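You operate a simulated robot arm through the tools that you are given. There is no shell and no other tool. Be economical: measure what you need, move in short steps, check, and stop when the job is done.

Carry out the task below with a simulated two-armed robot. There is one attempt and no reset: what you move stays moved.

Task
Put the small black tray on the blue sheet. Then take the blue paper roll on the top of the island bench and put it away on the low shelf of the wash bench. Then put the tower tray from the top of the island bench on the low shelf under the sinks. Do these in the order given.

Only the result counts: the job must be done as asked and must still hold three seconds after the hand-in. Knocking over, shifting, dropping, spilling or breaking anything else fails it. Flat cloth is picked up by pressing the open fingertips on it (5 to 10 N) and closing them slowly along it; thin cloth reads only 2 to 8 mm in the jaws.

Robot
Two 7-joint arms with fingered hands on one trunk, on a base that drives. Base frame: it is fixed to the floor where the robot stands at the start and does not move with it; the origin is under the middle of the robot, x ahead of it, y to its left, z up; the surface under the hand at the start is at about z = 800. Readings come in mm, degrees, newtons and seconds.
The left shoulder is at the start at [118, 185, 1044], the right one opposite. With the tool pointing down near the work surface each hand reaches from about 100 to 880 mm from the robot's upright axis, wherever it stands, measured 20 degrees to its own side. Places, roughly: blue sheet (19x15x1 cm) [3200, 1100, 900]; low shelf of the wash bench [1900, 3100, 300]; low shelf under the sinks [100, 3100, 300]; small black tray (9x8x2 cm) [500, 100, 800]. Payload 4 kg a hand.
Tool frame (each hand has its own): the origin (TCP) lies between the finger pads and is the grasp point; the fingertips stand 26 mm ahead of it; z points along the fingers, y is the line along which they close. The gripper opens to 132 mm. The gripper's body begins 73 mm behind the TCP. The gripper is a hand of 3 fingers: y runs from the thumb to the fingers, the wrist lies at [0, 0, -224] in the tool frame.
Orientation is told as [roll, pitch, yaw] about the base's x, y, z axes, in that order, counted from this pose: with the fingers straight down and closing along the base's y, the tool's x points along the base's -x, its y along +y and its z along -z.

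Tools
- The arms move only by the tool drive_tool. It takes "left_series", "right_series" or both (then of equal length, played together; a hand with none holds still); each is a list of rows, each a list of 6 numbers: the shift along the base's x, y, z in mm, then the turn, a rotation vector about the base's x, y, z in rad. In form: [[x, y, z, ax, ay, az], ...]. A call has 1 to 20 rows; each row shifts and turns the commanded pose from where the row before left it. Rows are played at 5 a second. More than 50 mm and 8.6 degrees between two rows, and nothing of the call is played. A pose out of reach is approached as far as the arm can. The call stops where the force on the tool passes 40 N (or 10 N more than at its start, if that is more) or the arm is blocked; 0.2 s more then pass. In this call time passes only in rows, and 0.2 s behind the last. It gives the time, the measured TCP pose, the force on the tool (base axes), the opening and the grip force at its end, in the units of the frame above (readings bear some noise), with the torque about the TCP (base axes, N m) and any sound that the robot's microphone picked up.
- Cameras (640 x 400 px; columns grow to the right, rows downward): "scene" is now at [272.5, 25.2, 1258]; the picture's right is [0.32, -0.94, -0.11], its down [-0.68, -0.15, -0.72] and it looks along [0.66, 0.30, -0.69] (base axes); focal length 214 px, centre (320, 200). "left" rides on the left gripper at [-62, 3, -92] in its tool frame; the picture's right is [-0.05, -1.00, 0.00], its down [0.83, -0.04, -0.56] and it looks along [0.55, -0.03, 0.83] (tool axes); focal length 230 px, centre (320, 200). "right" rides on the right gripper at [62, 3, -92] in its tool frame; the picture's right is [-0.05, 1.00, 0.00], its down [-0.83, -0.04, -0.55] and it looks along [-0.55, -0.03, 0.83] (tool axes); focal length 230 px, centre (320, 200). There is no depth. A picture from a camera that has moved, and an enlarged one, comes with that camera's place and axes in the base frame and with its lens. The place of the scene camera against the robot may be out by one fixed shift of up to 18 mm in any direction.
- get_image(camera): a new picture of that camera. It takes no simulated time.
- lift_body(by): slides the trunk up (or, below 0, down) by that many mm; the arms and the scene camera ride with it, the base frame stays. It gives what a move gives, with no picture.
- steer(legs): drives the robot by 1 to 6 legs, each [ahead, left, turn to the left] in mm, mm and degrees, along the robot's own axes; the way and the turn of a leg run together, so that a leg with both is an arc; at most 1500 mm and 180 degrees a leg. The arms and the cameras ride along, it lands a little off, and it stops where it bumps. It gives what a move gives.
- curl_fingers(finger1, finger2, thumb_bend, hand): sets how far each is bent, from 0 (flat) to 1 (curled in); at 0.3 the hand is open as for a grip, at 0.7 the pads meet at the TCP. One left out holds its place. A second passes; each finger stops where it meets its share of the squeeze, and holds until it gets a number again. It is the only way to open and close the hand. It gives what a move gives, with no picture; readings hold the bend of each and the force on the fingers (four entries, about 0 where the hand has none), thumb and palm.
- aim_head(pan, tilt): turns the head with the scene camera to pan (to the left, within 86 degrees either way) and tilt (down, from -29 to 69), counted from straight ahead of the robot. It gives what a move gives.
- zoom(camera, box): a new picture of the part [left, top, right, bottom] of that camera's present view, enlarged. It takes no simulated time.
- hand_in(): hands the job in; it is judged then, once.

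Go step by step. Nothing tells you exact positions but the pictures and the camera data: compare them with the known pose of the tool, close in by small moves and look again before you grip or let go. The budget is 165 turns and 122 pictures, counting those below and the enlarged ones. Unless the task says otherwise, let go and move clear before handing in.

The tools are called after "Emit:" by a JSON object that holds its "api" and its "payload". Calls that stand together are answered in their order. drive_tool: Moves the arms, as the interface text tells. Its arguments: {"type":"object","properties":{"left_series":{"type":"array"},"right_series":{"type":"array"}},"required":[]} The other tools are called the same way: lift_body (by) slides the trunk up or down; curl_fingers (finger1, finger2, thumb_bend, hand) moves the fingers one by one; steer (legs) drives the base; aim_head (pan, tilt) turns the head that bears the scene camera; get_image (camera) takes a picture; zoom (camera, box) takes an enlarged picture of a part of a camera's view; hand_in () hands the job in.

At the start:

```text
clock: 0.0
left_position: [545.8, 401.5, 1093.4]
left_tool_rot: [0.0, 0.1, 0.0]
left_wrist_force: [0.1, -0.2, 0.2]
left_ft_torque: [-0.01, 0.0, 0.01]
left_gripper_width: 131.9
left_grip_force: 0.1
left_shape: jaw
left_bend: [0.3, 0.3, 0.3]
left_finger forces: [0.0, 0.0, 0.0, 0.0, 0.1, 0.1]
right_position: [665.3, -127.1, 1068.5]
right_tool_rot: [0.0, -0.1, -0.1]
right_wrist_force: [-0.3, -0.7, -0.5]
right_ft_torque: [0.06, -0.03, 0.02]
right_gripper_width: 131.8
right_grip_force: 0.0
right_shape: jaw
right_bend: [0.3, 0.3, 0.3]
right_finger forces: [0.0, 0.0, 0.0, 0.0, 0.0, 0.0]
trunk travel left (down, up): [-100.0, 362.0]
robot x, y, heading: [1.2, -2.8, -0.1]
head pan, tilt: [19.8, 25.9]
```

scene: 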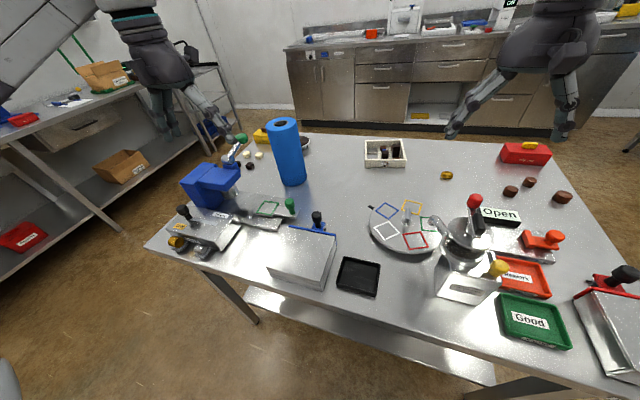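
right: 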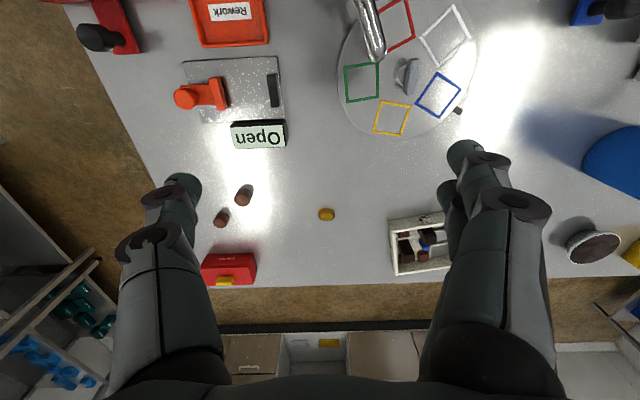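
left: 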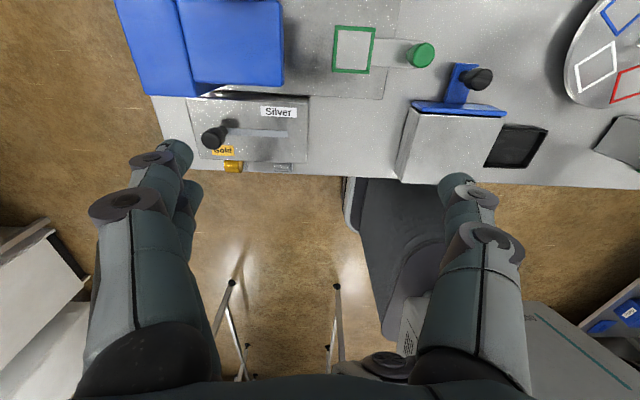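

I see the black tray near the front table edge at about [498, 63, 800] and a blue roll farther left. I will look around first to find the benches and the goals.

Emit:
{"api": "aim_head", "payload": {"pan": 0, "tilt": 10}}

Emit:
{"api": "get_image", "payload": {"camera": "scene"}}

Emit:
{"api": "aim_head", "payload": {"pan": 80, "tilt": 15}}

Emit:
{"api": "get_image", "payload": {"camera": "scene"}}

```text
clock: 0.8
left_position: [546.8, 400.7, 1092.4]
left_tool_rot: [0.0, 0.0, 0.0]
left_wrist_force: [0.6, -0.8, 0.5]
left_ft_torque: [0.01, -0.03, 0.01]
left_gripper_width: 131.8
left_grip_force: 0.0
left_shape: jaw
left_bend: [0.3, 0.3, 0.3]
left_finger forces: [0.1, 0.1, 0.1, 0.1, 0.0, 0.0]
right_position: [664.3, -127.1, 1068.9]
right_tool_rot: [0.0, 0.0, 0.0]
right_wrist_force: [-1.1, 1.1, -0.2]
right_ft_torque: [0.0, 0.0, -0.01]
right_gripper_width: 132.1
right_grip_force: 0.0
right_shape: jaw
right_bend: [0.3, 0.3, 0.3]
right_finger forces: [0.1, 0.1, 0.0, 0.0, 0.0, 0.0]
trunk travel left (down, up): [-100.0, 362.0]
robot x, y, heading: [1.1, -0.1, -0.1]
head pan, tilt: [0.0, 10.0]
```

```text
118 pictures are left
camera scene: at [287.1, -5.8, 1280.2], right [0.0, -1.0, 0.0], down [-0.49, 0.0, -0.87], along [0.87, 0.0, -0.49], focal length 214 px, centre (320, 200)
```

scene: 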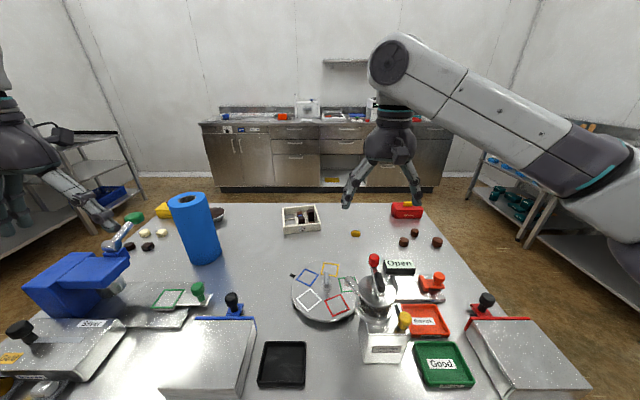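

```text
clock: 2.4
left_position: [546.3, 399.7, 1092.6]
left_tool_rot: [0.0, 0.1, 0.0]
left_wrist_force: [-0.6, 0.0, 0.3]
left_ft_torque: [0.01, -0.01, 0.03]
left_gripper_width: 131.8
left_grip_force: 0.0
left_shape: jaw
left_bend: [0.3, 0.3, 0.3]
left_finger forces: [0.1, 0.0, 0.1, 0.0, 0.0, 0.0]
right_position: [665.1, -127.1, 1069.1]
right_tool_rot: [0.0, 0.0, 0.1]
right_wrist_force: [0.2, 0.0, -0.9]
right_ft_torque: [0.03, -0.03, 0.0]
right_gripper_width: 132.0
right_grip_force: 0.1
right_shape: jaw
right_bend: [0.3, 0.3, 0.3]
right_finger forces: [0.1, 0.1, 0.0, 0.0, 0.0, 0.0]
trunk travel left (down, up): [-100.0, 362.0]
robot x, y, heading: [-1.8, 3.1, -0.3]
head pan, tilt: [80.0, 15.0]
```

```text
117 pictures are left
camera scene: at [212.0, 86.1, 1297.6], right [0.93, -0.17, -0.32], down [-0.36, -0.25, -0.9], along [0.07, 0.95, -0.3], focal length 214 px, centre (320, 200)
```

scene: 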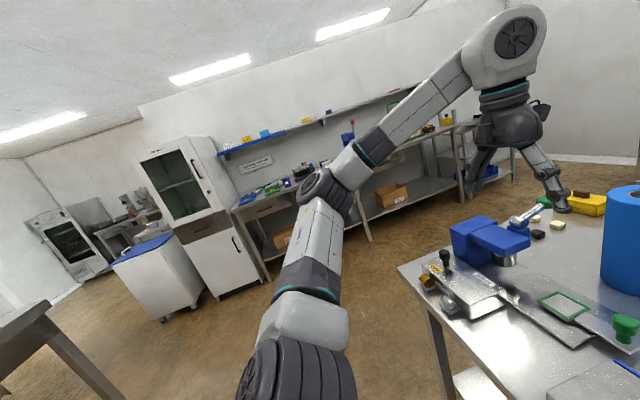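

The left wall holds benches with low shelves. I will look to the right and zoom in to find the island bench and the blue sheet.

Emit:
{"api": "zoom", "payload": {"camera": "scene", "box": [220, 80, 540, 280]}}

Emit:
{"api": "aim_head", "payload": {"pan": -80, "tilt": 15}}

Emit:
{"api": "get_image", "payload": {"camera": "scene"}}

Emit:
{"api": "aim_head", "payload": {"pan": 10, "tilt": 12}}

Emit:
{"api": "zoom", "payload": {"camera": "scene", "box": [230, 80, 470, 230]}}

```text
2.00 times, centred on (380, 180) of scene
camera zoom: at [212.0, 86.1, 1297.6], right [0.93, -0.17, -0.32], down [-0.36, -0.25, -0.9], along [0.07, 0.95, -0.3], focal length 429 px, centre (200, 240)
```

zoom: 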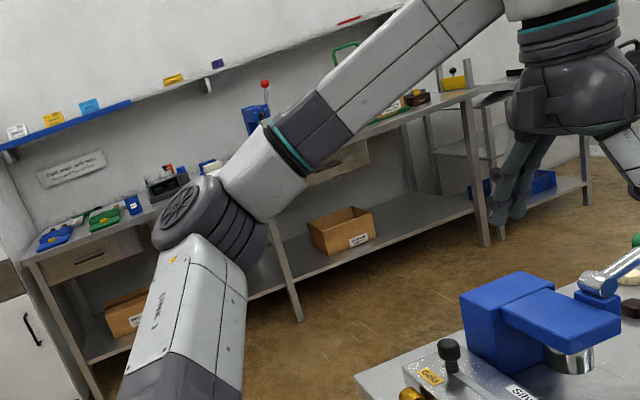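

```text
clock: 4.8
left_position: [547.0, 399.4, 1093.0]
left_tool_rot: [-0.1, 0.1, 0.0]
left_wrist_force: [0.3, 0.0, -1.0]
left_ft_torque: [-0.02, 0.02, -0.02]
left_gripper_width: 132.3
left_grip_force: 0.0
left_shape: jaw
left_bend: [0.3, 0.3, 0.3]
left_finger forces: [0.0, 0.0, 0.0, 0.1, 0.0, 0.1]
right_position: [665.7, -125.8, 1070.0]
right_tool_rot: [-0.1, 0.1, 0.1]
right_wrist_force: [-0.7, 0.4, 0.5]
right_ft_torque: [0.02, -0.02, -0.01]
right_gripper_width: 131.8
right_grip_force: 0.1
right_shape: jaw
right_bend: [0.3, 0.3, 0.3]
right_finger forces: [0.0, 0.0, 0.0, 0.0, 0.0, 0.0]
trunk travel left (down, up): [-100.0, 362.0]
robot x, y, heading: [-0.2, 1.4, -0.0]
head pan, tilt: [-80.0, 15.0]
```

```text
115 pictures are left
camera scene: at [212.0, -97.9, 1297.7], right [-0.93, -0.17, 0.32], down [-0.36, 0.25, -0.9], along [0.07, -0.95, -0.3], focal length 214 px, centre (320, 200)
```

scene: 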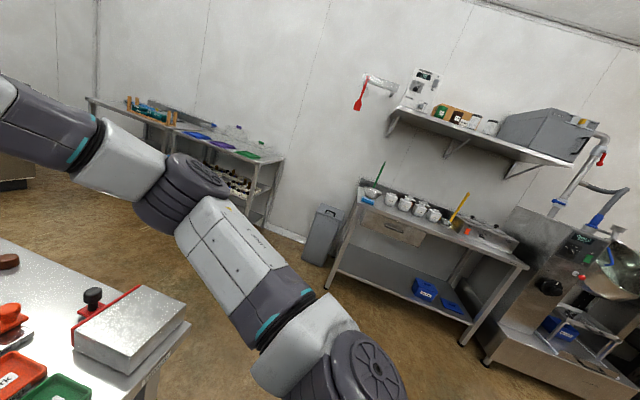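

```text
clock: 6.5
left_position: [546.8, 399.5, 1092.7]
left_tool_rot: [0.0, 0.0, -0.1]
left_wrist_force: [-0.6, -0.2, -0.9]
left_ft_torque: [-0.03, 0.02, 0.02]
left_gripper_width: 131.7
left_grip_force: 0.1
left_shape: jaw
left_bend: [0.3, 0.3, 0.3]
left_finger forces: [0.1, 0.1, 0.0, 0.0, 0.0, 0.0]
right_position: [664.7, -126.6, 1069.5]
right_tool_rot: [0.0, -0.1, 0.0]
right_wrist_force: [-0.4, -0.1, 0.5]
right_ft_torque: [-0.01, -0.02, -0.02]
right_gripper_width: 132.0
right_grip_force: 0.1
right_shape: jaw
right_bend: [0.3, 0.3, 0.3]
right_finger forces: [0.0, 0.0, 0.0, 0.0, 0.1, 0.0]
trunk travel left (down, up): [-100.0, 362.0]
robot x, y, heading: [1.0, 0.9, 0.0]
head pan, tilt: [10.0, 12.0]
```

```text
2.67 times, centred on (350, 155) of scene
camera zoom: at [285.0, 10.2, 1277.6], right [0.16, -0.98, -0.06], down [-0.51, -0.04, -0.86], along [0.84, 0.17, -0.51], focal length 572 px, centre (240, 320)
```

zoom: 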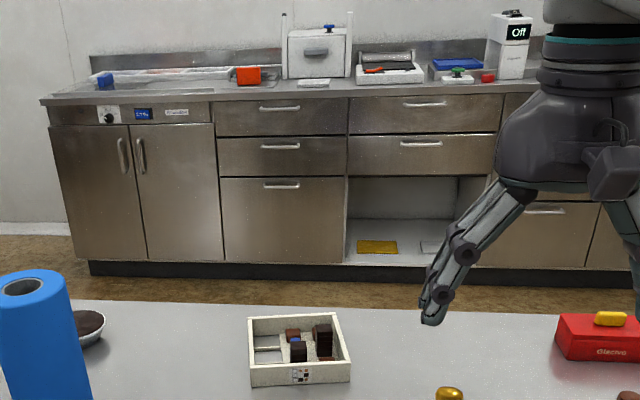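

The cabinet bench ahead should carry the blue sheet. I will look closely at the table objects and at the spot where the sheet should lie.

Emit:
{"api": "zoom", "payload": {"camera": "scene", "box": [230, 90, 330, 150]}}

Emit:
{"api": "aim_head", "payload": {"pan": 10, "tilt": 40}}

Emit:
{"api": "get_image", "payload": {"camera": "scene"}}

Emit:
{"api": "zoom", "payload": {"camera": "scene", "box": [220, 40, 440, 180]}}

```text
6.40 times, centred on (280, 120) of scene
camera zoom: at [285.0, 10.2, 1277.6], right [0.16, -0.98, -0.06], down [-0.51, -0.04, -0.86], along [0.84, 0.17, -0.51], focal length 1373 px, centre (576, 712)
```

zoom: 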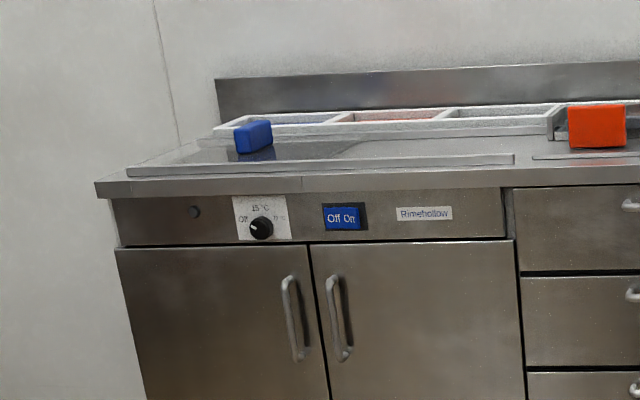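

```text
clock: 7.4
left_position: [546.1, 400.8, 1093.5]
left_tool_rot: [0.0, -0.1, 0.0]
left_wrist_force: [-1.1, 0.3, 0.0]
left_ft_torque: [0.0, -0.01, -0.01]
left_gripper_width: 131.9
left_grip_force: 0.0
left_shape: jaw
left_bend: [0.3, 0.3, 0.3]
left_finger forces: [0.1, 0.0, 0.1, 0.0, 0.1, 0.0]
right_position: [665.1, -126.5, 1069.1]
right_tool_rot: [0.0, 0.1, 0.0]
right_wrist_force: [-0.4, -0.1, -0.3]
right_ft_torque: [0.0, 0.04, 0.04]
right_gripper_width: 131.9
right_grip_force: 0.0
right_shape: jaw
right_bend: [0.3, 0.3, 0.3]
right_finger forces: [0.0, 0.0, 0.0, 0.0, 0.1, 0.0]
trunk travel left (down, up): [-100.0, 362.0]
robot x, y, heading: [2.9, 2.1, -0.1]
head pan, tilt: [10.0, 40.0]
```

```text
112 pictures are left
camera scene: at [262.9, 8.9, 1238.3], right [0.16, -0.98, -0.06], down [-0.85, -0.11, -0.52], along [0.5, 0.13, -0.85], focal length 214 px, centre (320, 200)
```

scene: 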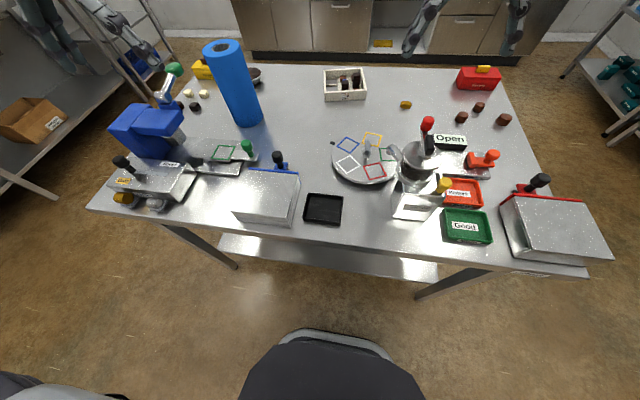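

```text
2.86 times, centred on (330, 110) of scene
camera zoom: at [262.9, 8.9, 1238.3], right [0.16, -0.98, -0.06], down [-0.85, -0.11, -0.52], along [0.5, 0.13, -0.85], focal length 613 px, centre (291, 457)
```

zoom: 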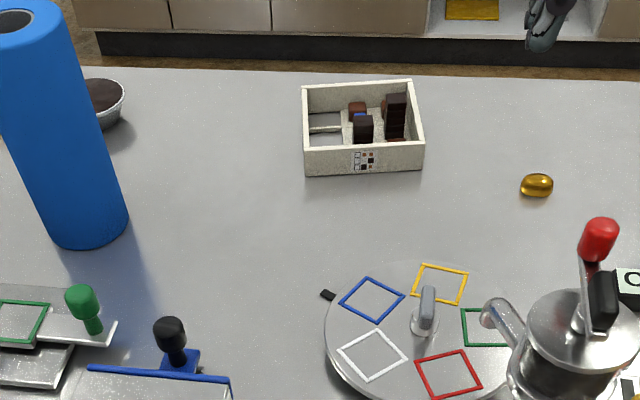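

The white box with the small towers at about [976, 63] looks like the tower tray, the blue roll is beside it, and the black tray is at about [490, 66]. I will bring the left hand over the black tray, turned so it closes along x.

Emit:
{"api": "drive_tool", "payload": {"left_series": [[-5, -30, -8, 0, 0, -0.143], [-5, -30, -8, 0, 0, -0.143], [-5, -30, -8, 0, 0, -0.143], [-5, -30, -8, 0, 0, -0.143], [-5, -30, -8, 0, 0, -0.143], [-5, -30, -8, 0, 0, -0.143], [-5, -30, -8, 0, 0, -0.143], [-5, -30, -8, 0, 0, -0.143], [-5, -30, -8, 0, 0, -0.143], [-5, -30, -8, 0, 0, -0.143], [-5, -34, -8, 0, 0, -0.141]]}}

Emit:
{"api": "get_image", "payload": {"camera": "left"}}

```text
clock: 9.8
left_position: [488.9, 65.5, 1003.0]
left_tool_rot: [-0.1, -0.1, -90.0]
left_wrist_force: [-0.6, -0.2, 0.1]
left_ft_torque: [-0.01, -0.01, -0.03]
left_gripper_width: 131.8
left_grip_force: 0.0
left_shape: jaw
left_bend: [0.3, 0.3, 0.3]
left_finger forces: [0.1, 0.1, 0.0, 0.0, 0.0, 0.1]
right_position: [664.9, -127.8, 1068.3]
right_tool_rot: [-0.1, 0.0, 0.0]
right_wrist_force: [-0.3, -0.1, 0.2]
right_ft_torque: [0.01, 0.02, 0.0]
right_gripper_width: 132.1
right_grip_force: 0.1
right_shape: jaw
right_bend: [0.3, 0.3, 0.3]
right_finger forces: [0.1, 0.0, 0.1, 0.1, 0.1, 0.0]
trunk travel left (down, up): [-100.0, 362.0]
robot x, y, heading: [2.3, 3.6, -0.0]
head pan, tilt: [10.0, 40.0]
```

```text
110 pictures are left
camera left: at [493.7, 5.6, 1095.2], right [-1.0, -0.05, 0.0], down [-0.04, 0.83, 0.56], along [-0.03, 0.55, -0.83], focal length 230 px, centre (320, 200)
```

left: 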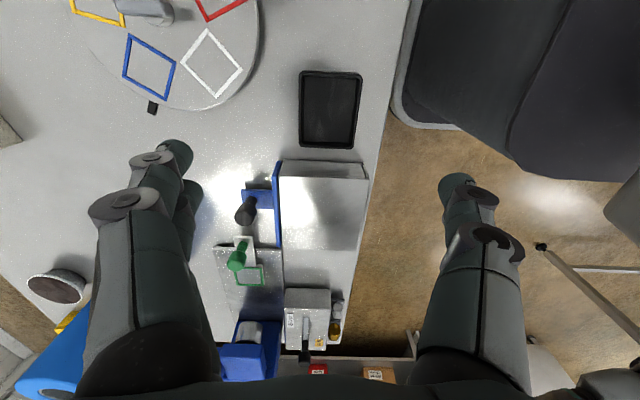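

The tray centre reads [479, 66] from the wrist camera, and it is aligned with the axes. I will descend above it.

Emit:
{"api": "drive_tool", "payload": {"left_series": [[-3, 0, -40, 0, 0, 0], [-3, 0, -40, 0, 0, 0], [-3, 0, -40, 0, 0, 0], [0, 0, -30, 0, 0, 0], [0, 0, -18, 0, 0, 0]]}}

Emit:
{"api": "get_image", "payload": {"camera": "left"}}

Emit:
{"api": "get_image", "payload": {"camera": "scene"}}

```text
clock: 11.0
left_position: [481.2, 67.3, 837.9]
left_tool_rot: [-0.1, 0.0, -89.9]
left_wrist_force: [0.2, 0.7, 1.0]
left_ft_torque: [0.02, 0.0, 0.0]
left_gripper_width: 131.9
left_grip_force: 0.0
left_shape: jaw
left_bend: [0.3, 0.3, 0.3]
left_finger forces: [0.0, 0.0, 0.1, 0.1, 0.0, 0.0]
right_position: [664.4, -127.1, 1069.1]
right_tool_rot: [0.0, 0.1, 0.0]
right_wrist_force: [1.0, -0.4, -0.4]
right_ft_torque: [0.0, -0.02, 0.02]
right_gripper_width: 132.0
right_grip_force: 0.0
right_shape: jaw
right_bend: [0.3, 0.3, 0.3]
right_finger forces: [0.1, 0.0, 0.0, 0.0, 0.0, 0.0]
trunk travel left (down, up): [-100.0, 362.0]
robot x, y, heading: [1.7, -2.9, -0.1]
head pan, tilt: [10.0, 40.0]
```

```text
109 pictures are left
camera left: at [484.3, 7.1, 930.0], right [-1.0, -0.05, 0.0], down [-0.04, 0.83, 0.56], along [-0.03, 0.55, -0.83], focal length 230 px, centre (320, 200)
```

left: 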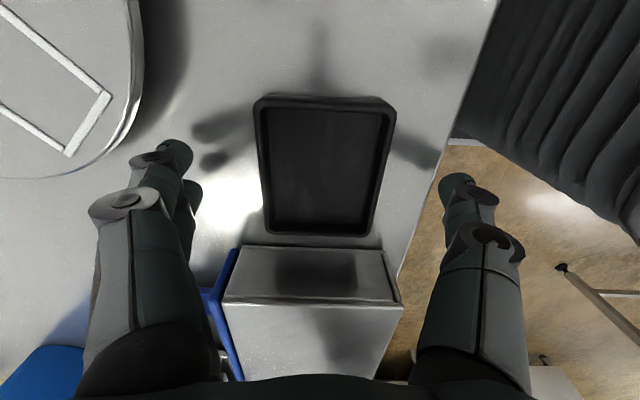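

```text
108 pictures are left
camera scene: at [262.9, 8.9, 1238.3], right [0.16, -0.98, -0.06], down [-0.85, -0.11, -0.52], along [0.5, 0.13, -0.85], focal length 214 px, centre (320, 200)
```

scene: 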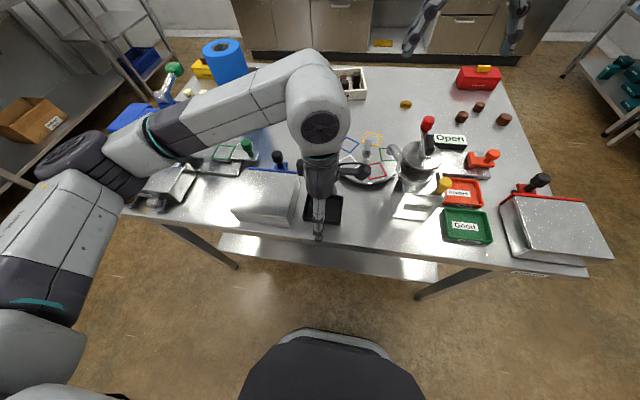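

The tray sits centred between the fingers. I will go down to just above the table and close gently.

Emit:
{"api": "drive_tool", "payload": {"left_series": [[-1, -3, -5, 0, 0, 0], [-1, -3, -4, 0, 0, 0]]}}

Emit:
{"api": "curl_fingers", "payload": {"hand": "left", "finger1": 0.42, "finger2": 0.42, "thumb_bend": 0.42}}

Emit:
{"api": "get_image", "payload": {"camera": "left"}}

```text
clock: 11.6
left_position: [479.6, 60.2, 830.1]
left_tool_rot: [0.0, 0.0, -89.9]
left_wrist_force: [0.2, 0.5, 0.1]
left_ft_torque: [0.01, 0.01, -0.03]
left_gripper_width: 131.9
left_grip_force: 0.0
left_shape: jaw
left_bend: [0.3, 0.3, 0.3]
left_finger forces: [0.1, 0.1, 0.0, 0.1, 0.0, 0.0]
right_position: [665.0, -125.6, 1068.6]
right_tool_rot: [0.0, -0.1, 0.1]
right_wrist_force: [0.0, 0.2, 0.5]
right_ft_torque: [0.0, 0.01, -0.02]
right_gripper_width: 131.8
right_grip_force: 0.0
right_shape: jaw
right_bend: [0.3, 0.3, 0.3]
right_finger forces: [0.1, 0.1, 0.0, 0.0, 0.1, 0.1]
trunk travel left (down, up): [-100.0, 362.0]
robot x, y, heading: [1.8, -1.7, 0.1]
head pan, tilt: [10.0, 40.0]
```

```text
clock: 12.6
left_position: [479.4, 61.1, 829.8]
left_tool_rot: [0.1, 0.1, -89.9]
left_wrist_force: [1.3, 0.3, 13.7]
left_ft_torque: [-0.01, -0.11, 0.03]
left_gripper_width: 100.3
left_grip_force: 6.8
left_shape: fingers
left_bend: [0.4, 0.4, 0.41]
left_finger forces: [3.7, 3.8, 0.0, 0.0, 6.6, 0.1]
right_position: [663.2, -127.4, 1070.1]
right_tool_rot: [0.0, 0.0, -0.1]
right_wrist_force: [0.6, 0.0, 0.0]
right_ft_torque: [-0.04, -0.01, -0.03]
right_gripper_width: 131.9
right_grip_force: 0.0
right_shape: jaw
right_bend: [0.3, 0.3, 0.3]
right_finger forces: [0.1, 0.0, 0.1, 0.0, 0.0, 0.0]
trunk travel left (down, up): [-100.0, 362.0]
robot x, y, heading: [-1.2, -0.9, 0.3]
head pan, tilt: [10.0, 40.0]
```

```text
107 pictures are left
camera left: at [482.7, 0.5, 922.2], right [-1.0, -0.05, 0.0], down [-0.04, 0.83, 0.55], along [-0.03, 0.55, -0.83], focal length 230 px, centre (320, 200)
```

left: 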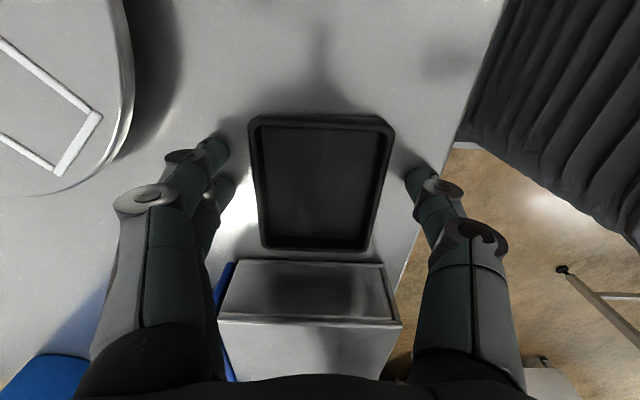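

The fingertips are pressing on the table as they curl. I will rise a few mm and close on.

Emit:
{"api": "drive_tool", "payload": {"left_series": [[0, 2, 6, 0, 0, 0]]}}

Emit:
{"api": "curl_fingers", "payload": {"hand": "left", "finger1": 0.48, "finger2": 0.48, "thumb_bend": 0.48}}

```text
clock: 13.0
left_position: [480.0, 62.5, 834.0]
left_tool_rot: [-0.2, 0.1, -89.9]
left_wrist_force: [1.0, -0.5, 0.4]
left_ft_torque: [0.0, 0.0, -0.02]
left_gripper_width: 95.7
left_grip_force: 0.0
left_shape: fingers
left_bend: [0.42, 0.42, 0.42]
left_finger forces: [0.0, 0.0, 0.0, 0.0, 0.0, 0.0]
right_position: [665.2, -125.9, 1067.5]
right_tool_rot: [-0.1, 0.1, 0.0]
right_wrist_force: [0.8, -0.1, 0.2]
right_ft_torque: [-0.01, 0.01, 0.0]
right_gripper_width: 131.7
right_grip_force: 0.1
right_shape: jaw
right_bend: [0.3, 0.3, 0.3]
right_finger forces: [0.0, 0.0, 0.0, 0.0, 0.0, 0.0]
trunk travel left (down, up): [-100.0, 362.0]
robot x, y, heading: [1.7, -1.9, 0.0]
head pan, tilt: [10.0, 40.0]
```

```text
clock: 14.0
left_position: [480.4, 63.5, 833.7]
left_tool_rot: [0.0, 0.0, -89.9]
left_wrist_force: [0.0, -0.8, 1.1]
left_ft_torque: [0.02, 0.02, -0.03]
left_gripper_width: 75.1
left_grip_force: 0.1
left_shape: fingers
left_bend: [0.48, 0.48, 0.48]
left_finger forces: [0.0, 0.0, 0.0, 0.0, 0.1, 0.0]
right_position: [663.7, -126.8, 1068.0]
right_tool_rot: [0.0, 0.0, -0.1]
right_wrist_force: [-0.4, 0.4, -0.4]
right_ft_torque: [0.01, -0.01, -0.02]
right_gripper_width: 131.8
right_grip_force: 0.0
right_shape: jaw
right_bend: [0.3, 0.3, 0.3]
right_finger forces: [0.0, 0.0, 0.0, 0.0, 0.1, 0.0]
trunk travel left (down, up): [-100.0, 362.0]
robot x, y, heading: [-1.2, -3.0, 0.0]
head pan, tilt: [10.0, 40.0]
```

No contact yet, so I will look before closing further.

Emit:
{"api": "get_image", "payload": {"camera": "left"}}

```text
106 pictures are left
camera left: at [483.7, 2.4, 926.7], right [-1.0, -0.05, 0.0], down [-0.04, 0.83, 0.56], along [-0.03, 0.55, -0.83], focal length 230 px, centre (320, 200)
```

left: 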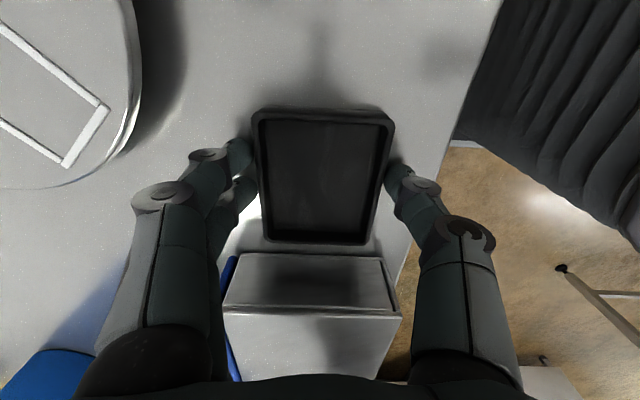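

Almost touching. I will close further in a small step.

Emit:
{"api": "curl_fingers", "payload": {"hand": "left", "finger1": 0.53, "finger2": 0.53, "thumb_bend": 0.53}}

Emit:
{"api": "get_image", "payload": {"camera": "left"}}

```text
clock: 15.0
left_position: [480.1, 62.8, 835.3]
left_tool_rot: [0.0, 0.0, -89.9]
left_wrist_force: [0.3, -0.2, 0.0]
left_ft_torque: [-0.02, 0.03, 0.01]
left_gripper_width: 69.4
left_grip_force: 4.4
left_shape: fingers
left_bend: [0.5, 0.5, 0.51]
left_finger forces: [2.1, 2.2, 0.1, 0.1, 4.3, 0.0]
right_position: [664.2, -125.1, 1069.0]
right_tool_rot: [-0.1, 0.0, 0.0]
right_wrist_force: [-0.4, -0.1, -0.4]
right_ft_torque: [0.01, -0.01, 0.01]
right_gripper_width: 131.9
right_grip_force: 0.3
right_shape: jaw
right_bend: [0.3, 0.3, 0.3]
right_finger forces: [0.1, 0.1, 0.1, 0.0, 0.0, 0.0]
trunk travel left (down, up): [-100.0, 362.0]
robot x, y, heading: [-0.5, -0.4, 0.2]
head pan, tilt: [10.0, 40.0]
```

```text
105 pictures are left
camera left: at [483.7, 2.4, 926.7], right [-1.0, -0.05, 0.0], down [-0.04, 0.83, 0.56], along [-0.03, 0.55, -0.83], focal length 230 px, centre (320, 200)
```

left: 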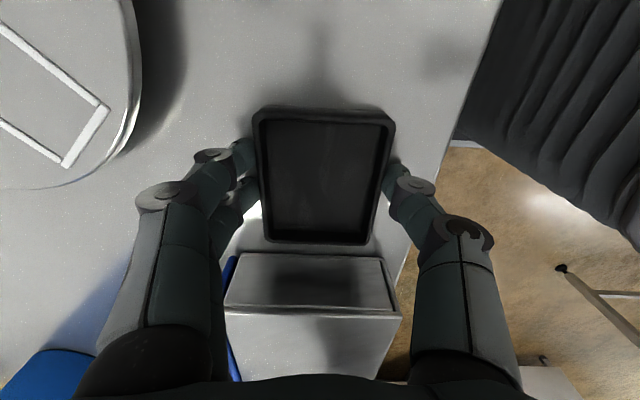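

The fingers hold the tray. I will squeeze somewhat harder and lift a little.

Emit:
{"api": "curl_fingers", "payload": {"hand": "left", "finger1": 0.6, "finger2": 0.6, "thumb_bend": 0.6}}

Emit:
{"api": "drive_tool", "payload": {"left_series": [[0, 0, 10, 0, 0, 0], [0, 0, 20, 0, 0, 0], [0, 0, 30, 0, 0, 0], [0, 0, 40, 0, 0, 0]]}}

Emit:
{"api": "get_image", "payload": {"camera": "left"}}

```text
clock: 16.0
left_position: [482.0, 61.9, 835.6]
left_tool_rot: [0.0, 0.0, -89.9]
left_wrist_force: [0.4, 0.3, 0.8]
left_ft_torque: [-0.02, -0.02, 0.02]
left_gripper_width: 67.5
left_grip_force: 13.5
left_shape: fingers
left_bend: [0.51, 0.51, 0.54]
left_finger forces: [6.6, 6.6, 0.0, 0.0, 13.2, 0.0]
right_position: [666.1, -127.7, 1069.3]
right_tool_rot: [0.0, 0.0, -0.1]
right_wrist_force: [-0.4, -0.3, -1.4]
right_ft_torque: [0.01, -0.03, -0.01]
right_gripper_width: 132.0
right_grip_force: 0.0
right_shape: jaw
right_bend: [0.3, 0.3, 0.3]
right_finger forces: [0.0, 0.0, 0.0, 0.0, 0.0, 0.0]
trunk travel left (down, up): [-100.0, 362.0]
robot x, y, heading: [2.0, -2.5, 0.0]
head pan, tilt: [10.0, 40.0]
```

```text
clock: 17.0
left_position: [480.5, 61.5, 935.4]
left_tool_rot: [0.1, 0.0, -89.9]
left_wrist_force: [0.7, 0.1, -0.4]
left_ft_torque: [0.02, 0.02, -0.01]
left_gripper_width: 67.5
left_grip_force: 13.3
left_shape: fingers
left_bend: [0.51, 0.51, 0.54]
left_finger forces: [6.6, 6.5, 0.0, 0.0, 13.2, 0.1]
right_position: [664.9, -127.2, 1068.7]
right_tool_rot: [-0.1, -0.1, 0.0]
right_wrist_force: [0.3, 0.4, 0.6]
right_ft_torque: [0.01, -0.01, -0.02]
right_gripper_width: 131.8
right_grip_force: 0.1
right_shape: jaw
right_bend: [0.3, 0.3, 0.3]
right_finger forces: [0.0, 0.1, 0.1, 0.0, 0.0, 0.0]
trunk travel left (down, up): [-100.0, 362.0]
robot x, y, heading: [2.0, 1.6, 0.0]
head pan, tilt: [10.0, 40.0]
```

```text
104 pictures are left
camera left: at [483.1, 1.7, 1026.3], right [-1.0, -0.05, 0.0], down [-0.04, 0.83, 0.56], along [-0.03, 0.56, -0.83], focal length 230 px, centre (320, 200)
```

left: 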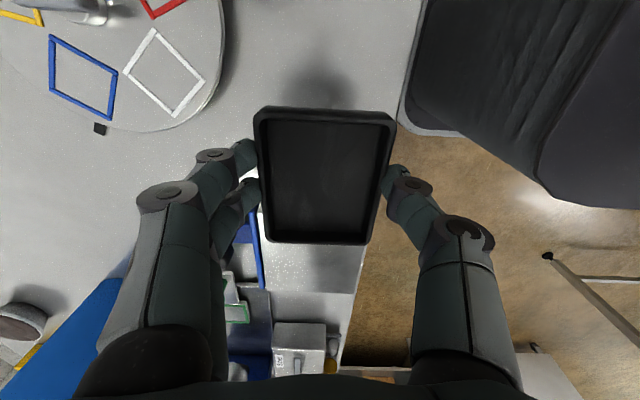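

The tray is held. I will lift the trunk so everything clears the table, then drive left and ahead towards the cabinet bench.

Emit:
{"api": "lift_body", "payload": {"by": 180}}

Emit:
{"api": "steer", "payload": {"legs": [[0, 1150, 0]]}}

Emit:
{"api": "aim_head", "payload": {"pan": 30, "tilt": 15}}

Emit:
{"api": "get_image", "payload": {"camera": "scene"}}

```text
clock: 19.0
left_position: [480.3, 62.7, 1112.2]
left_tool_rot: [-0.1, 0.0, -89.8]
left_wrist_force: [0.2, 0.3, 0.3]
left_ft_torque: [-0.01, -0.01, 0.0]
left_gripper_width: 67.3
left_grip_force: 13.0
left_shape: fingers
left_bend: [0.51, 0.51, 0.54]
left_finger forces: [6.6, 6.7, 0.1, 0.1, 13.2, 0.0]
right_position: [666.6, -126.5, 1246.9]
right_tool_rot: [0.0, 0.0, 0.0]
right_wrist_force: [0.3, -0.1, -0.1]
right_ft_torque: [-0.01, -0.02, 0.01]
right_gripper_width: 131.9
right_grip_force: 0.0
right_shape: jaw
right_bend: [0.3, 0.3, 0.3]
right_finger forces: [0.0, 0.0, 0.0, 0.0, 0.1, 0.0]
trunk travel left (down, up): [-280.0, 182.0]
robot x, y, heading: [2.0, 0.7, 0.0]
head pan, tilt: [10.0, 40.0]
```

```text
clock: 24.9
left_position: [477.0, 1217.6, 1113.1]
left_tool_rot: [0.1, 0.0, -89.7]
left_wrist_force: [-0.4, 0.1, -1.0]
left_ft_torque: [-0.02, 0.03, 0.02]
left_gripper_width: 67.7
left_grip_force: 13.1
left_shape: fingers
left_bend: [0.51, 0.51, 0.54]
left_finger forces: [6.6, 6.6, 0.0, 0.1, 13.2, 0.0]
right_position: [663.4, 1031.0, 1249.6]
right_tool_rot: [0.0, 0.0, 0.3]
right_wrist_force: [0.0, 0.1, -0.1]
right_ft_torque: [0.01, 0.01, 0.01]
right_gripper_width: 131.9
right_grip_force: 0.2
right_shape: jaw
right_bend: [0.3, 0.3, 0.3]
right_finger forces: [0.0, 0.0, 0.0, 0.1, 0.0, 0.1]
trunk travel left (down, up): [-280.0, 182.0]
robot x, y, heading: [-5.3, 1153.7, 0.1]
head pan, tilt: [10.0, 40.0]
```

```text
clock: 25.8
left_position: [476.7, 1218.1, 1114.5]
left_tool_rot: [0.0, 0.0, -89.7]
left_wrist_force: [1.4, -0.1, -0.1]
left_ft_torque: [-0.01, -0.02, 0.0]
left_gripper_width: 67.5
left_grip_force: 13.2
left_shape: fingers
left_bend: [0.51, 0.51, 0.54]
left_finger forces: [6.7, 6.7, 0.1, 0.1, 13.2, 0.1]
right_position: [662.2, 1029.9, 1249.4]
right_tool_rot: [0.0, 0.0, 0.4]
right_wrist_force: [0.2, 0.4, 0.5]
right_ft_torque: [0.02, 0.01, 0.02]
right_gripper_width: 131.9
right_grip_force: 0.0
right_shape: jaw
right_bend: [0.3, 0.3, 0.3]
right_finger forces: [0.0, 0.0, 0.0, 0.0, 0.0, 0.0]
trunk travel left (down, up): [-280.0, 182.0]
robot x, y, heading: [0.5, 1153.1, 0.2]
head pan, tilt: [30.0, 15.0]
```

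```text
103 pictures are left
camera scene: at [131.8, 1195.8, 1511.2], right [0.5, -0.86, -0.04], down [-0.31, -0.13, -0.94], along [0.81, 0.49, -0.33], focal length 214 px, centre (320, 200)
```

scene: 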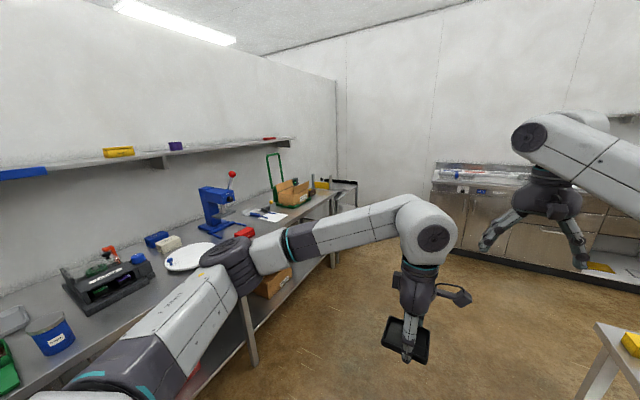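

The path ahead is open between the table and the left bench. I will drive ahead towards the cabinet bench and look again.

Emit:
{"api": "steer", "payload": {"legs": [[1400, 0, 0], [700, 0, 0]]}}

Emit:
{"api": "aim_head", "payload": {"pan": 0, "tilt": 30}}

Emit:
{"api": "get_image", "payload": {"camera": "scene"}}

```text
clock: 36.2
left_position: [2569.2, 1264.6, 1114.2]
left_tool_rot: [-0.1, 0.0, -88.9]
left_wrist_force: [0.3, -1.0, 0.0]
left_ft_torque: [0.01, 0.02, 0.02]
left_gripper_width: 67.7
left_grip_force: 12.6
left_shape: fingers
left_bend: [0.51, 0.51, 0.54]
left_finger forces: [6.6, 6.5, 0.0, 0.0, 13.3, 0.0]
right_position: [2755.7, 1079.1, 1248.7]
right_tool_rot: [0.0, 0.0, 1.0]
right_wrist_force: [0.0, 0.0, -0.2]
right_ft_torque: [-0.02, -0.01, 0.01]
right_gripper_width: 131.8
right_grip_force: 0.1
right_shape: jaw
right_bend: [0.3, 0.3, 0.3]
right_finger forces: [0.1, 0.0, 0.0, 0.0, 0.1, 0.0]
trunk travel left (down, up): [-280.0, 182.0]
robot x, y, heading: [2090.3, 1191.8, 1.0]
head pan, tilt: [30.0, 15.0]
```

```text
clock: 37.1
left_position: [2569.3, 1264.5, 1114.1]
left_tool_rot: [0.0, 0.0, -89.0]
left_wrist_force: [-0.3, -0.5, -1.0]
left_ft_torque: [-0.03, -0.03, 0.01]
left_gripper_width: 67.5
left_grip_force: 13.3
left_shape: fingers
left_bend: [0.51, 0.51, 0.54]
left_finger forces: [6.7, 6.5, 0.0, 0.0, 13.2, 0.0]
right_position: [2757.3, 1079.4, 1248.6]
right_tool_rot: [0.0, -0.1, 1.1]
right_wrist_force: [0.4, -0.5, 0.8]
right_ft_torque: [0.0, 0.02, 0.01]
right_gripper_width: 131.8
right_grip_force: 0.1
right_shape: jaw
right_bend: [0.3, 0.3, 0.3]
right_finger forces: [0.0, 0.1, 0.1, 0.0, 0.1, 0.1]
trunk travel left (down, up): [-280.0, 182.0]
robot x, y, heading: [2090.4, 1193.8, 0.7]
head pan, tilt: [0.0, 30.0]
```

```text
102 pictures are left
camera scene: at [2231.8, 1190.5, 1486.4], right [0.02, -1.0, 0.0], down [-0.57, -0.01, -0.82], along [0.82, 0.02, -0.57], focal length 214 px, centre (320, 200)
```

scene: 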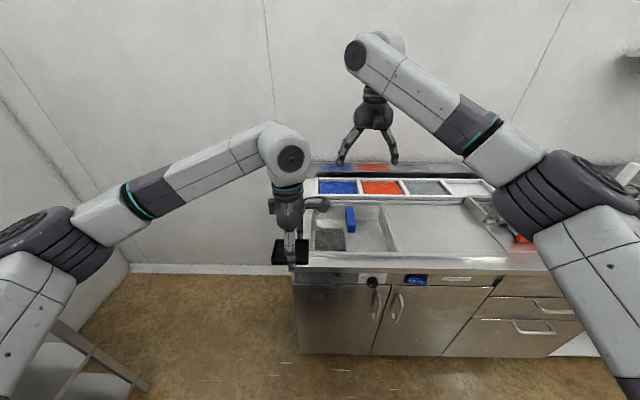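

The cold bench has a blue, a red, a grey and a white panel at the back. I will zoom in to identify the blue sheet.

Emit:
{"api": "zoom", "payload": {"camera": "scene", "box": [270, 150, 510, 290]}}

```text
2.67 times, centred on (390, 220) of scene
camera zoom: at [2231.8, 1190.5, 1486.4], right [0.02, -1.0, 0.0], down [-0.57, -0.01, -0.82], along [0.82, 0.02, -0.57], focal length 572 px, centre (133, 147)
```

zoom: 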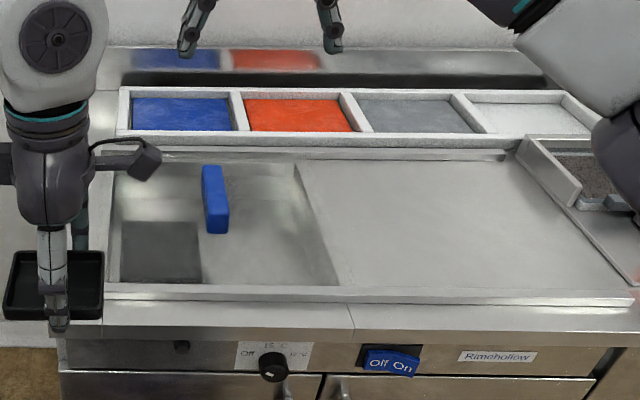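

The blue sheet is the leftmost framed panel, centred at about [3195, 1115, 900]. I will drive closer and slightly right.

Emit:
{"api": "steer", "payload": {"legs": [[320, -180, 0]]}}

Emit:
{"api": "get_image", "payload": {"camera": "scene"}}

```text
clock: 39.6
left_position: [2889.8, 1092.7, 1113.1]
left_tool_rot: [-0.1, 0.1, -88.6]
left_wrist_force: [0.5, 0.2, -0.4]
left_ft_torque: [0.01, 0.0, -0.01]
left_gripper_width: 67.5
left_grip_force: 13.2
left_shape: fingers
left_bend: [0.51, 0.51, 0.54]
left_finger forces: [6.6, 6.6, 0.1, 0.1, 13.3, 0.1]
right_position: [3077.3, 906.6, 1248.1]
right_tool_rot: [0.0, 0.2, 1.3]
right_wrist_force: [0.6, -0.8, 0.1]
right_ft_torque: [0.04, 0.01, -0.02]
right_gripper_width: 132.3
right_grip_force: 0.0
right_shape: jaw
right_bend: [0.3, 0.3, 0.3]
right_finger forces: [0.1, 0.0, 0.1, 0.0, 0.0, 0.0]
trunk travel left (down, up): [-280.0, 182.0]
robot x, y, heading: [2411.6, 1020.2, 1.3]
head pan, tilt: [0.0, 30.0]
stopped in leg 1: the robot was blocked; the commanded pose is now the measured one
```

```text
100 pictures are left
camera scene: at [2553.1, 1016.1, 1485.9], right [0.02, -1.0, 0.0], down [-0.57, -0.01, -0.82], along [0.82, 0.02, -0.57], focal length 214 px, centre (320, 200)
```

scene: 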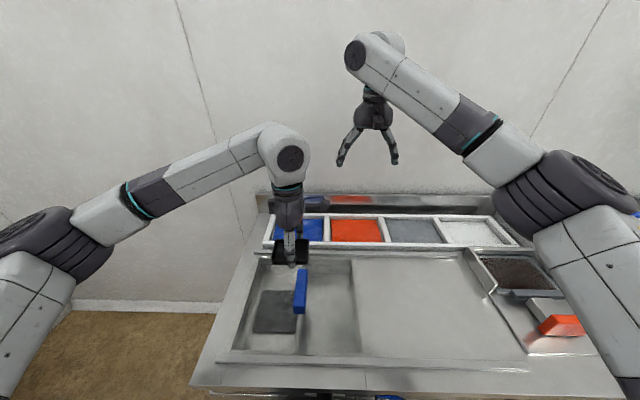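

Almost there; the base now stands against the bench. I will move the tray over the blue sheet at a safe height and check with the wrist camera.

Emit:
{"api": "drive_tool", "payload": {"left_series": [[40, 3, 0, 0, 0, 0], [40, 3, 0, 0, 0, -0.005], [40, 3, 0, 0, 0, -0.005], [40, 3, 0, 0, 0, -0.005], [40, 3, 0, 0, 0, -0.005], [40, 3, -10, 0, 0, -0.005], [40, 3, -20, 0, 0, 0], [25, 0, -20, 0, 0, 0]]}}

Emit:
{"api": "get_image", "payload": {"camera": "left"}}

Emit:
{"api": "zoom", "payload": {"camera": "scene", "box": [220, 130, 420, 255]}}

```text
clock: 41.4
left_position: [3135.8, 1122.8, 1054.7]
left_tool_rot: [-0.1, -0.1, -90.1]
left_wrist_force: [-0.5, -0.2, -1.5]
left_ft_torque: [0.01, 0.02, -0.01]
left_gripper_width: 67.2
left_grip_force: 13.2
left_shape: fingers
left_bend: [0.51, 0.51, 0.54]
left_finger forces: [6.5, 6.6, 0.0, 0.1, 13.0, 0.0]
left hand out of reach, approached as far as the arm can: row 7, 8
right_position: [3076.4, 909.9, 1248.1]
right_tool_rot: [-0.1, 0.1, 1.3]
right_wrist_force: [0.4, 0.0, -0.1]
right_ft_torque: [0.0, 0.01, -0.01]
right_gripper_width: 132.1
right_grip_force: 0.0
right_shape: jaw
right_bend: [0.3, 0.3, 0.3]
right_finger forces: [0.0, 0.0, 0.0, 0.0, 0.0, 0.0]
trunk travel left (down, up): [-280.0, 182.0]
robot x, y, heading: [2413.3, 1021.4, 1.3]
head pan, tilt: [0.0, 30.0]
```

```text
99 pictures are left
camera left: at [3138.6, 1062.2, 1146.8], right [-1.0, -0.05, 0.0], down [-0.04, 0.83, 0.55], along [-0.03, 0.55, -0.83], focal length 230 px, centre (320, 200)
```

left: 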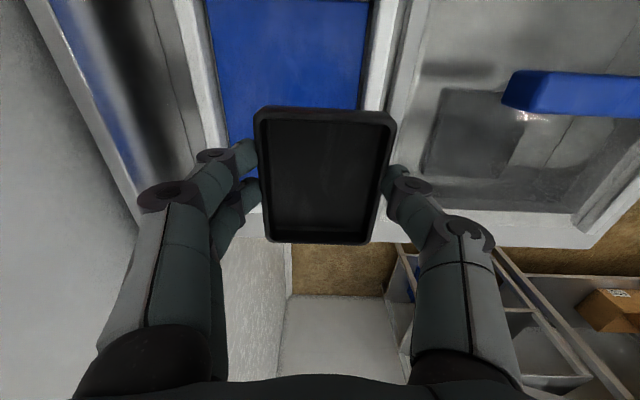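

```text
3.20 times, centred on (320, 192) of scene
camera zoom: at [2551.1, 1019.3, 1486.2], right [0.02, -1.0, 0.0], down [-0.57, -0.01, -0.82], along [0.82, 0.02, -0.57], focal length 686 px, centre (320, 224)
```

zoom: 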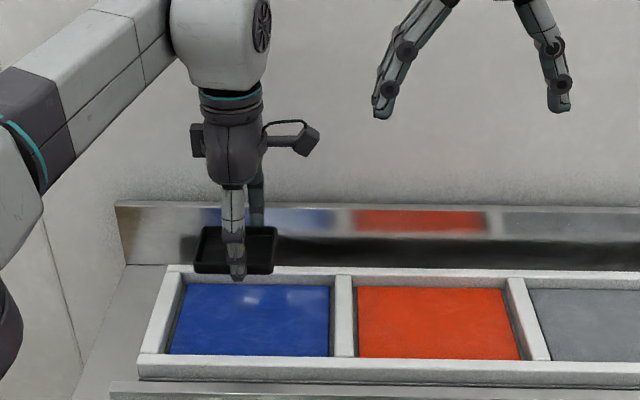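

The sheet is centred at about [3168, 1117], but the arm stops at x = 3136 with this wrist yaw. I will turn the hand to close along y (which also gives more room in the frame) and try to reach on.

Emit:
{"api": "drive_tool", "payload": {"left_series": [[-10, 0, 0, 0, 0, 0.143], [-10, 0, 0, 0, 0, 0.143], [-10, 0, 0, 0, 0, 0.143], [0, 0, 0, 0, 0, 0.143], [0, 0, 0, 0, 0, 0.143], [0, 0, 0, 0, 0, 0.143], [0, 0, 0, 0, 0, 0.143], [0, 0, 0, 0, 0, 0.143], [0, 0, 0, 0, 0, 0.143], [10, 0, 0, 0, 0, 0.143], [10, 0, 0, 0, 0, 0.141], [10, 0, 0, 0, 0, 0], [10, 0, 0, 0, 0, 0]]}}

```text
clock: 44.2
left_position: [3135.6, 1122.2, 1057.1]
left_tool_rot: [0.0, 0.0, 0.0]
left_wrist_force: [-0.8, -0.3, -1.4]
left_ft_torque: [-0.03, 0.0, 0.03]
left_gripper_width: 67.1
left_grip_force: 12.4
left_shape: fingers
left_bend: [0.51, 0.51, 0.54]
left_finger forces: [6.4, 6.5, 0.1, 0.1, 12.9, 0.1]
left hand out of reach, approached as far as the arm can: row 13
right_position: [3075.4, 908.9, 1249.1]
right_tool_rot: [0.0, 0.0, 1.3]
right_wrist_force: [-0.2, -0.4, -0.1]
right_ft_torque: [0.0, 0.0, 0.01]
right_gripper_width: 132.1
right_grip_force: 0.1
right_shape: jaw
right_bend: [0.3, 0.3, 0.3]
right_finger forces: [0.0, 0.0, 0.1, 0.0, 0.0, 0.0]
trunk travel left (down, up): [-280.0, 182.0]
robot x, y, heading: [2409.0, 1021.5, 1.1]
head pan, tilt: [0.0, 30.0]
```

Same limit straight ahead; the reach is best 20 degrees to the hand's own side. I will back off slightly and turn right about 14 degrees.

Emit:
{"api": "steer", "payload": {"legs": [[-30, 0, 0], [0, 0, -15]]}}

Emit:
{"api": "drive_tool", "payload": {"left_series": [[10, 40, 0, 0, 0, 0.05], [10, 40, 0, 0, 0, 0.05], [10, 40, 0, 0, 0, 0.05], [20, 30, 0, 0, 0, 0.05], [20, 20, 0, 0, 0, 0.03]]}}

```text
clock: 45.9
left_position: [3106.1, 929.2, 1058.0]
left_tool_rot: [0.0, 0.1, -15.1]
left_wrist_force: [-0.3, -0.2, -0.8]
left_ft_torque: [-0.03, -0.07, -0.04]
left_gripper_width: 67.0
left_grip_force: 12.6
left_shape: fingers
left_bend: [0.51, 0.51, 0.54]
left_finger forces: [6.5, 6.5, 0.1, 0.1, 12.9, 0.0]
right_position: [2993.5, 738.4, 1249.3]
right_tool_rot: [0.0, 0.0, -13.8]
right_wrist_force: [0.8, 0.5, 0.1]
right_ft_torque: [0.02, -0.01, 0.0]
right_gripper_width: 131.9
right_grip_force: 0.1
right_shape: jaw
right_bend: [0.3, 0.3, 0.3]
right_finger forces: [0.0, 0.0, 0.0, 0.0, 0.0, 0.1]
trunk travel left (down, up): [-280.0, 182.0]
robot x, y, heading: [2378.1, 1018.0, -13.7]
head pan, tilt: [0.0, 30.0]
```

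```text
clock: 47.1
left_position: [3168.4, 1100.3, 1055.6]
left_tool_rot: [0.1, 0.0, -2.2]
left_wrist_force: [0.1, -0.6, -0.5]
left_ft_torque: [0.07, -0.01, -0.02]
left_gripper_width: 67.1
left_grip_force: 13.2
left_shape: fingers
left_bend: [0.51, 0.51, 0.54]
left_finger forces: [6.5, 6.6, 0.0, 0.0, 13.1, 0.1]
left hand out of reach, approached as far as the arm can: row 5
right_position: [2992.9, 736.4, 1249.1]
right_tool_rot: [0.1, 0.1, -13.8]
right_wrist_force: [0.6, -0.2, 0.5]
right_ft_torque: [-0.02, 0.01, -0.02]
right_gripper_width: 131.8
right_grip_force: 0.0
right_shape: jaw
right_bend: [0.3, 0.3, 0.3]
right_finger forces: [0.0, 0.0, 0.1, 0.0, 0.0, 0.0]
trunk travel left (down, up): [-280.0, 182.0]
robot x, y, heading: [2377.4, 1020.6, -13.9]
head pan, tilt: [0.0, 30.0]
```

The hand is now at [3168, 1100]. I will look before lowering.

Emit:
{"api": "get_image", "payload": {"camera": "left"}}

Emit:
{"api": "aim_head", "payload": {"pan": 15, "tilt": 30}}

Emit:
{"api": "zoom", "payload": {"camera": "scene", "box": [220, 130, 420, 255]}}

```text
97 pictures are left
camera left: at [3230.0, 1102.9, 1147.6], right [0.01, -1.0, 0.0], down [-0.83, -0.01, 0.56], along [-0.56, -0.01, -0.83], focal length 230 px, centre (320, 200)
```

left: 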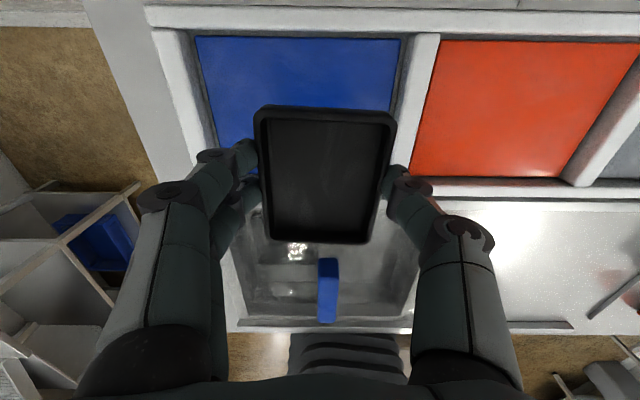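

```text
clock: 47.9
left_position: [3168.7, 1101.6, 1055.5]
left_tool_rot: [-0.1, 0.0, -2.0]
left_wrist_force: [-0.1, -0.7, -0.4]
left_ft_torque: [-0.02, 0.01, 0.04]
left_gripper_width: 67.2
left_grip_force: 13.1
left_shape: fingers
left_bend: [0.51, 0.51, 0.54]
left_finger forces: [6.5, 6.4, 0.0, 0.0, 13.1, 0.0]
right_position: [2992.5, 738.4, 1249.1]
right_tool_rot: [0.0, 0.0, -13.8]
right_wrist_force: [-0.3, 0.7, 0.0]
right_ft_torque: [0.01, 0.03, 0.02]
right_gripper_width: 132.0
right_grip_force: 0.0
right_shape: jaw
right_bend: [0.3, 0.3, 0.3]
right_finger forces: [0.0, 0.0, 0.0, 0.0, 0.1, 0.0]
trunk travel left (down, up): [-280.0, 182.0]
robot x, y, heading: [2379.7, 1020.0, -13.7]
head pan, tilt: [15.0, 30.0]
```

```text
3.20 times, centred on (320, 192) of scene
camera zoom: at [2518.8, 1006.4, 1486.6], right [0.02, -1.0, -0.02], down [-0.57, 0.01, -0.82], along [0.82, 0.03, -0.57], focal length 686 px, centre (320, 224)
```

zoom: 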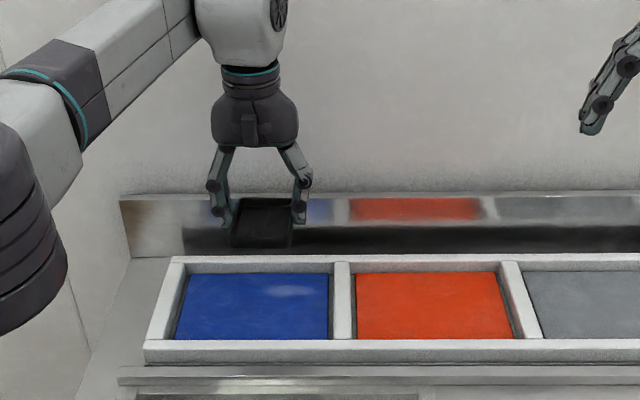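

The sheet is centred at [3166, 1121]; the tray needs 20 mm more to the left. I will shift and lower to a little above the frame.

Emit:
{"api": "drive_tool", "payload": {"left_series": [[0, 10, -20, 0, 0, 0.02], [-1, 10, -25, 0, 0, 0.016], [-1, 0, -25, 0, 0, 0], [0, 0, -20, 0, 0, 0]]}}

Emit:
{"api": "get_image", "payload": {"camera": "left"}}

Emit:
{"api": "zoom", "payload": {"camera": "scene", "box": [220, 130, 420, 255]}}

```text
clock: 48.9
left_position: [3166.0, 1123.1, 965.2]
left_tool_rot: [0.0, 0.1, 0.0]
left_wrist_force: [0.6, 0.7, -0.5]
left_ft_torque: [0.01, -0.03, -0.02]
left_gripper_width: 67.1
left_grip_force: 13.3
left_shape: fingers
left_bend: [0.51, 0.51, 0.54]
left_finger forces: [6.5, 6.5, 0.1, 0.1, 13.2, 0.0]
right_position: [2994.3, 738.1, 1247.7]
right_tool_rot: [0.0, 0.1, -13.8]
right_wrist_force: [-0.7, 0.2, 0.3]
right_ft_torque: [0.03, 0.03, -0.03]
right_gripper_width: 132.0
right_grip_force: 0.0
right_shape: jaw
right_bend: [0.3, 0.3, 0.3]
right_finger forces: [0.1, 0.0, 0.0, 0.1, 0.0, 0.0]
trunk travel left (down, up): [-280.0, 182.0]
robot x, y, heading: [2376.7, 1022.4, -13.8]
head pan, tilt: [15.0, 30.0]
```

```text
95 pictures are left
camera left: at [3227.5, 1127.2, 1057.0], right [0.05, -1.0, 0.0], down [-0.83, -0.04, 0.56], along [-0.56, -0.03, -0.83], focal length 230 px, centre (320, 200)
```

left: 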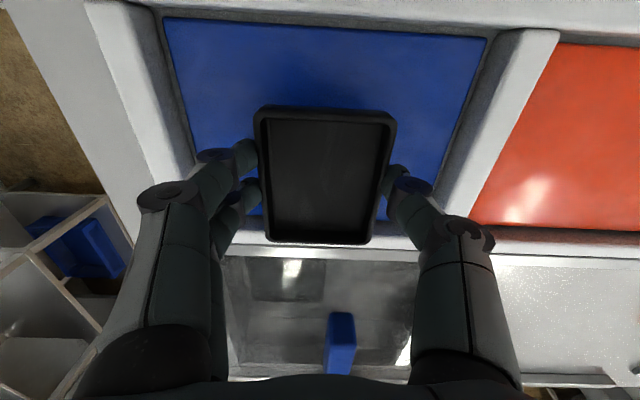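

```text
3.20 times, centred on (320, 192) of scene
camera zoom: at [2519.3, 1006.5, 1486.5], right [0.02, -1.0, -0.02], down [-0.57, 0.01, -0.82], along [0.82, 0.03, -0.57], focal length 686 px, centre (320, 224)
```

zoom: 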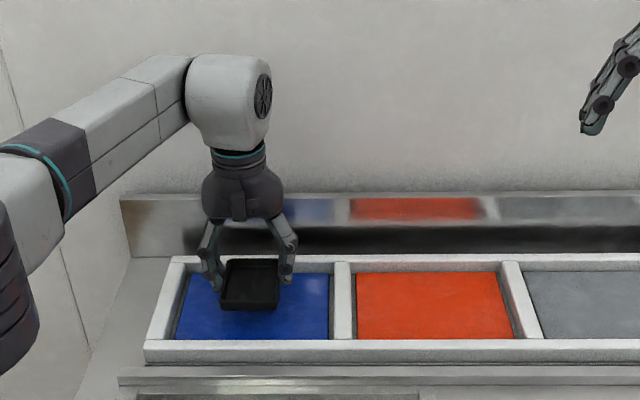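

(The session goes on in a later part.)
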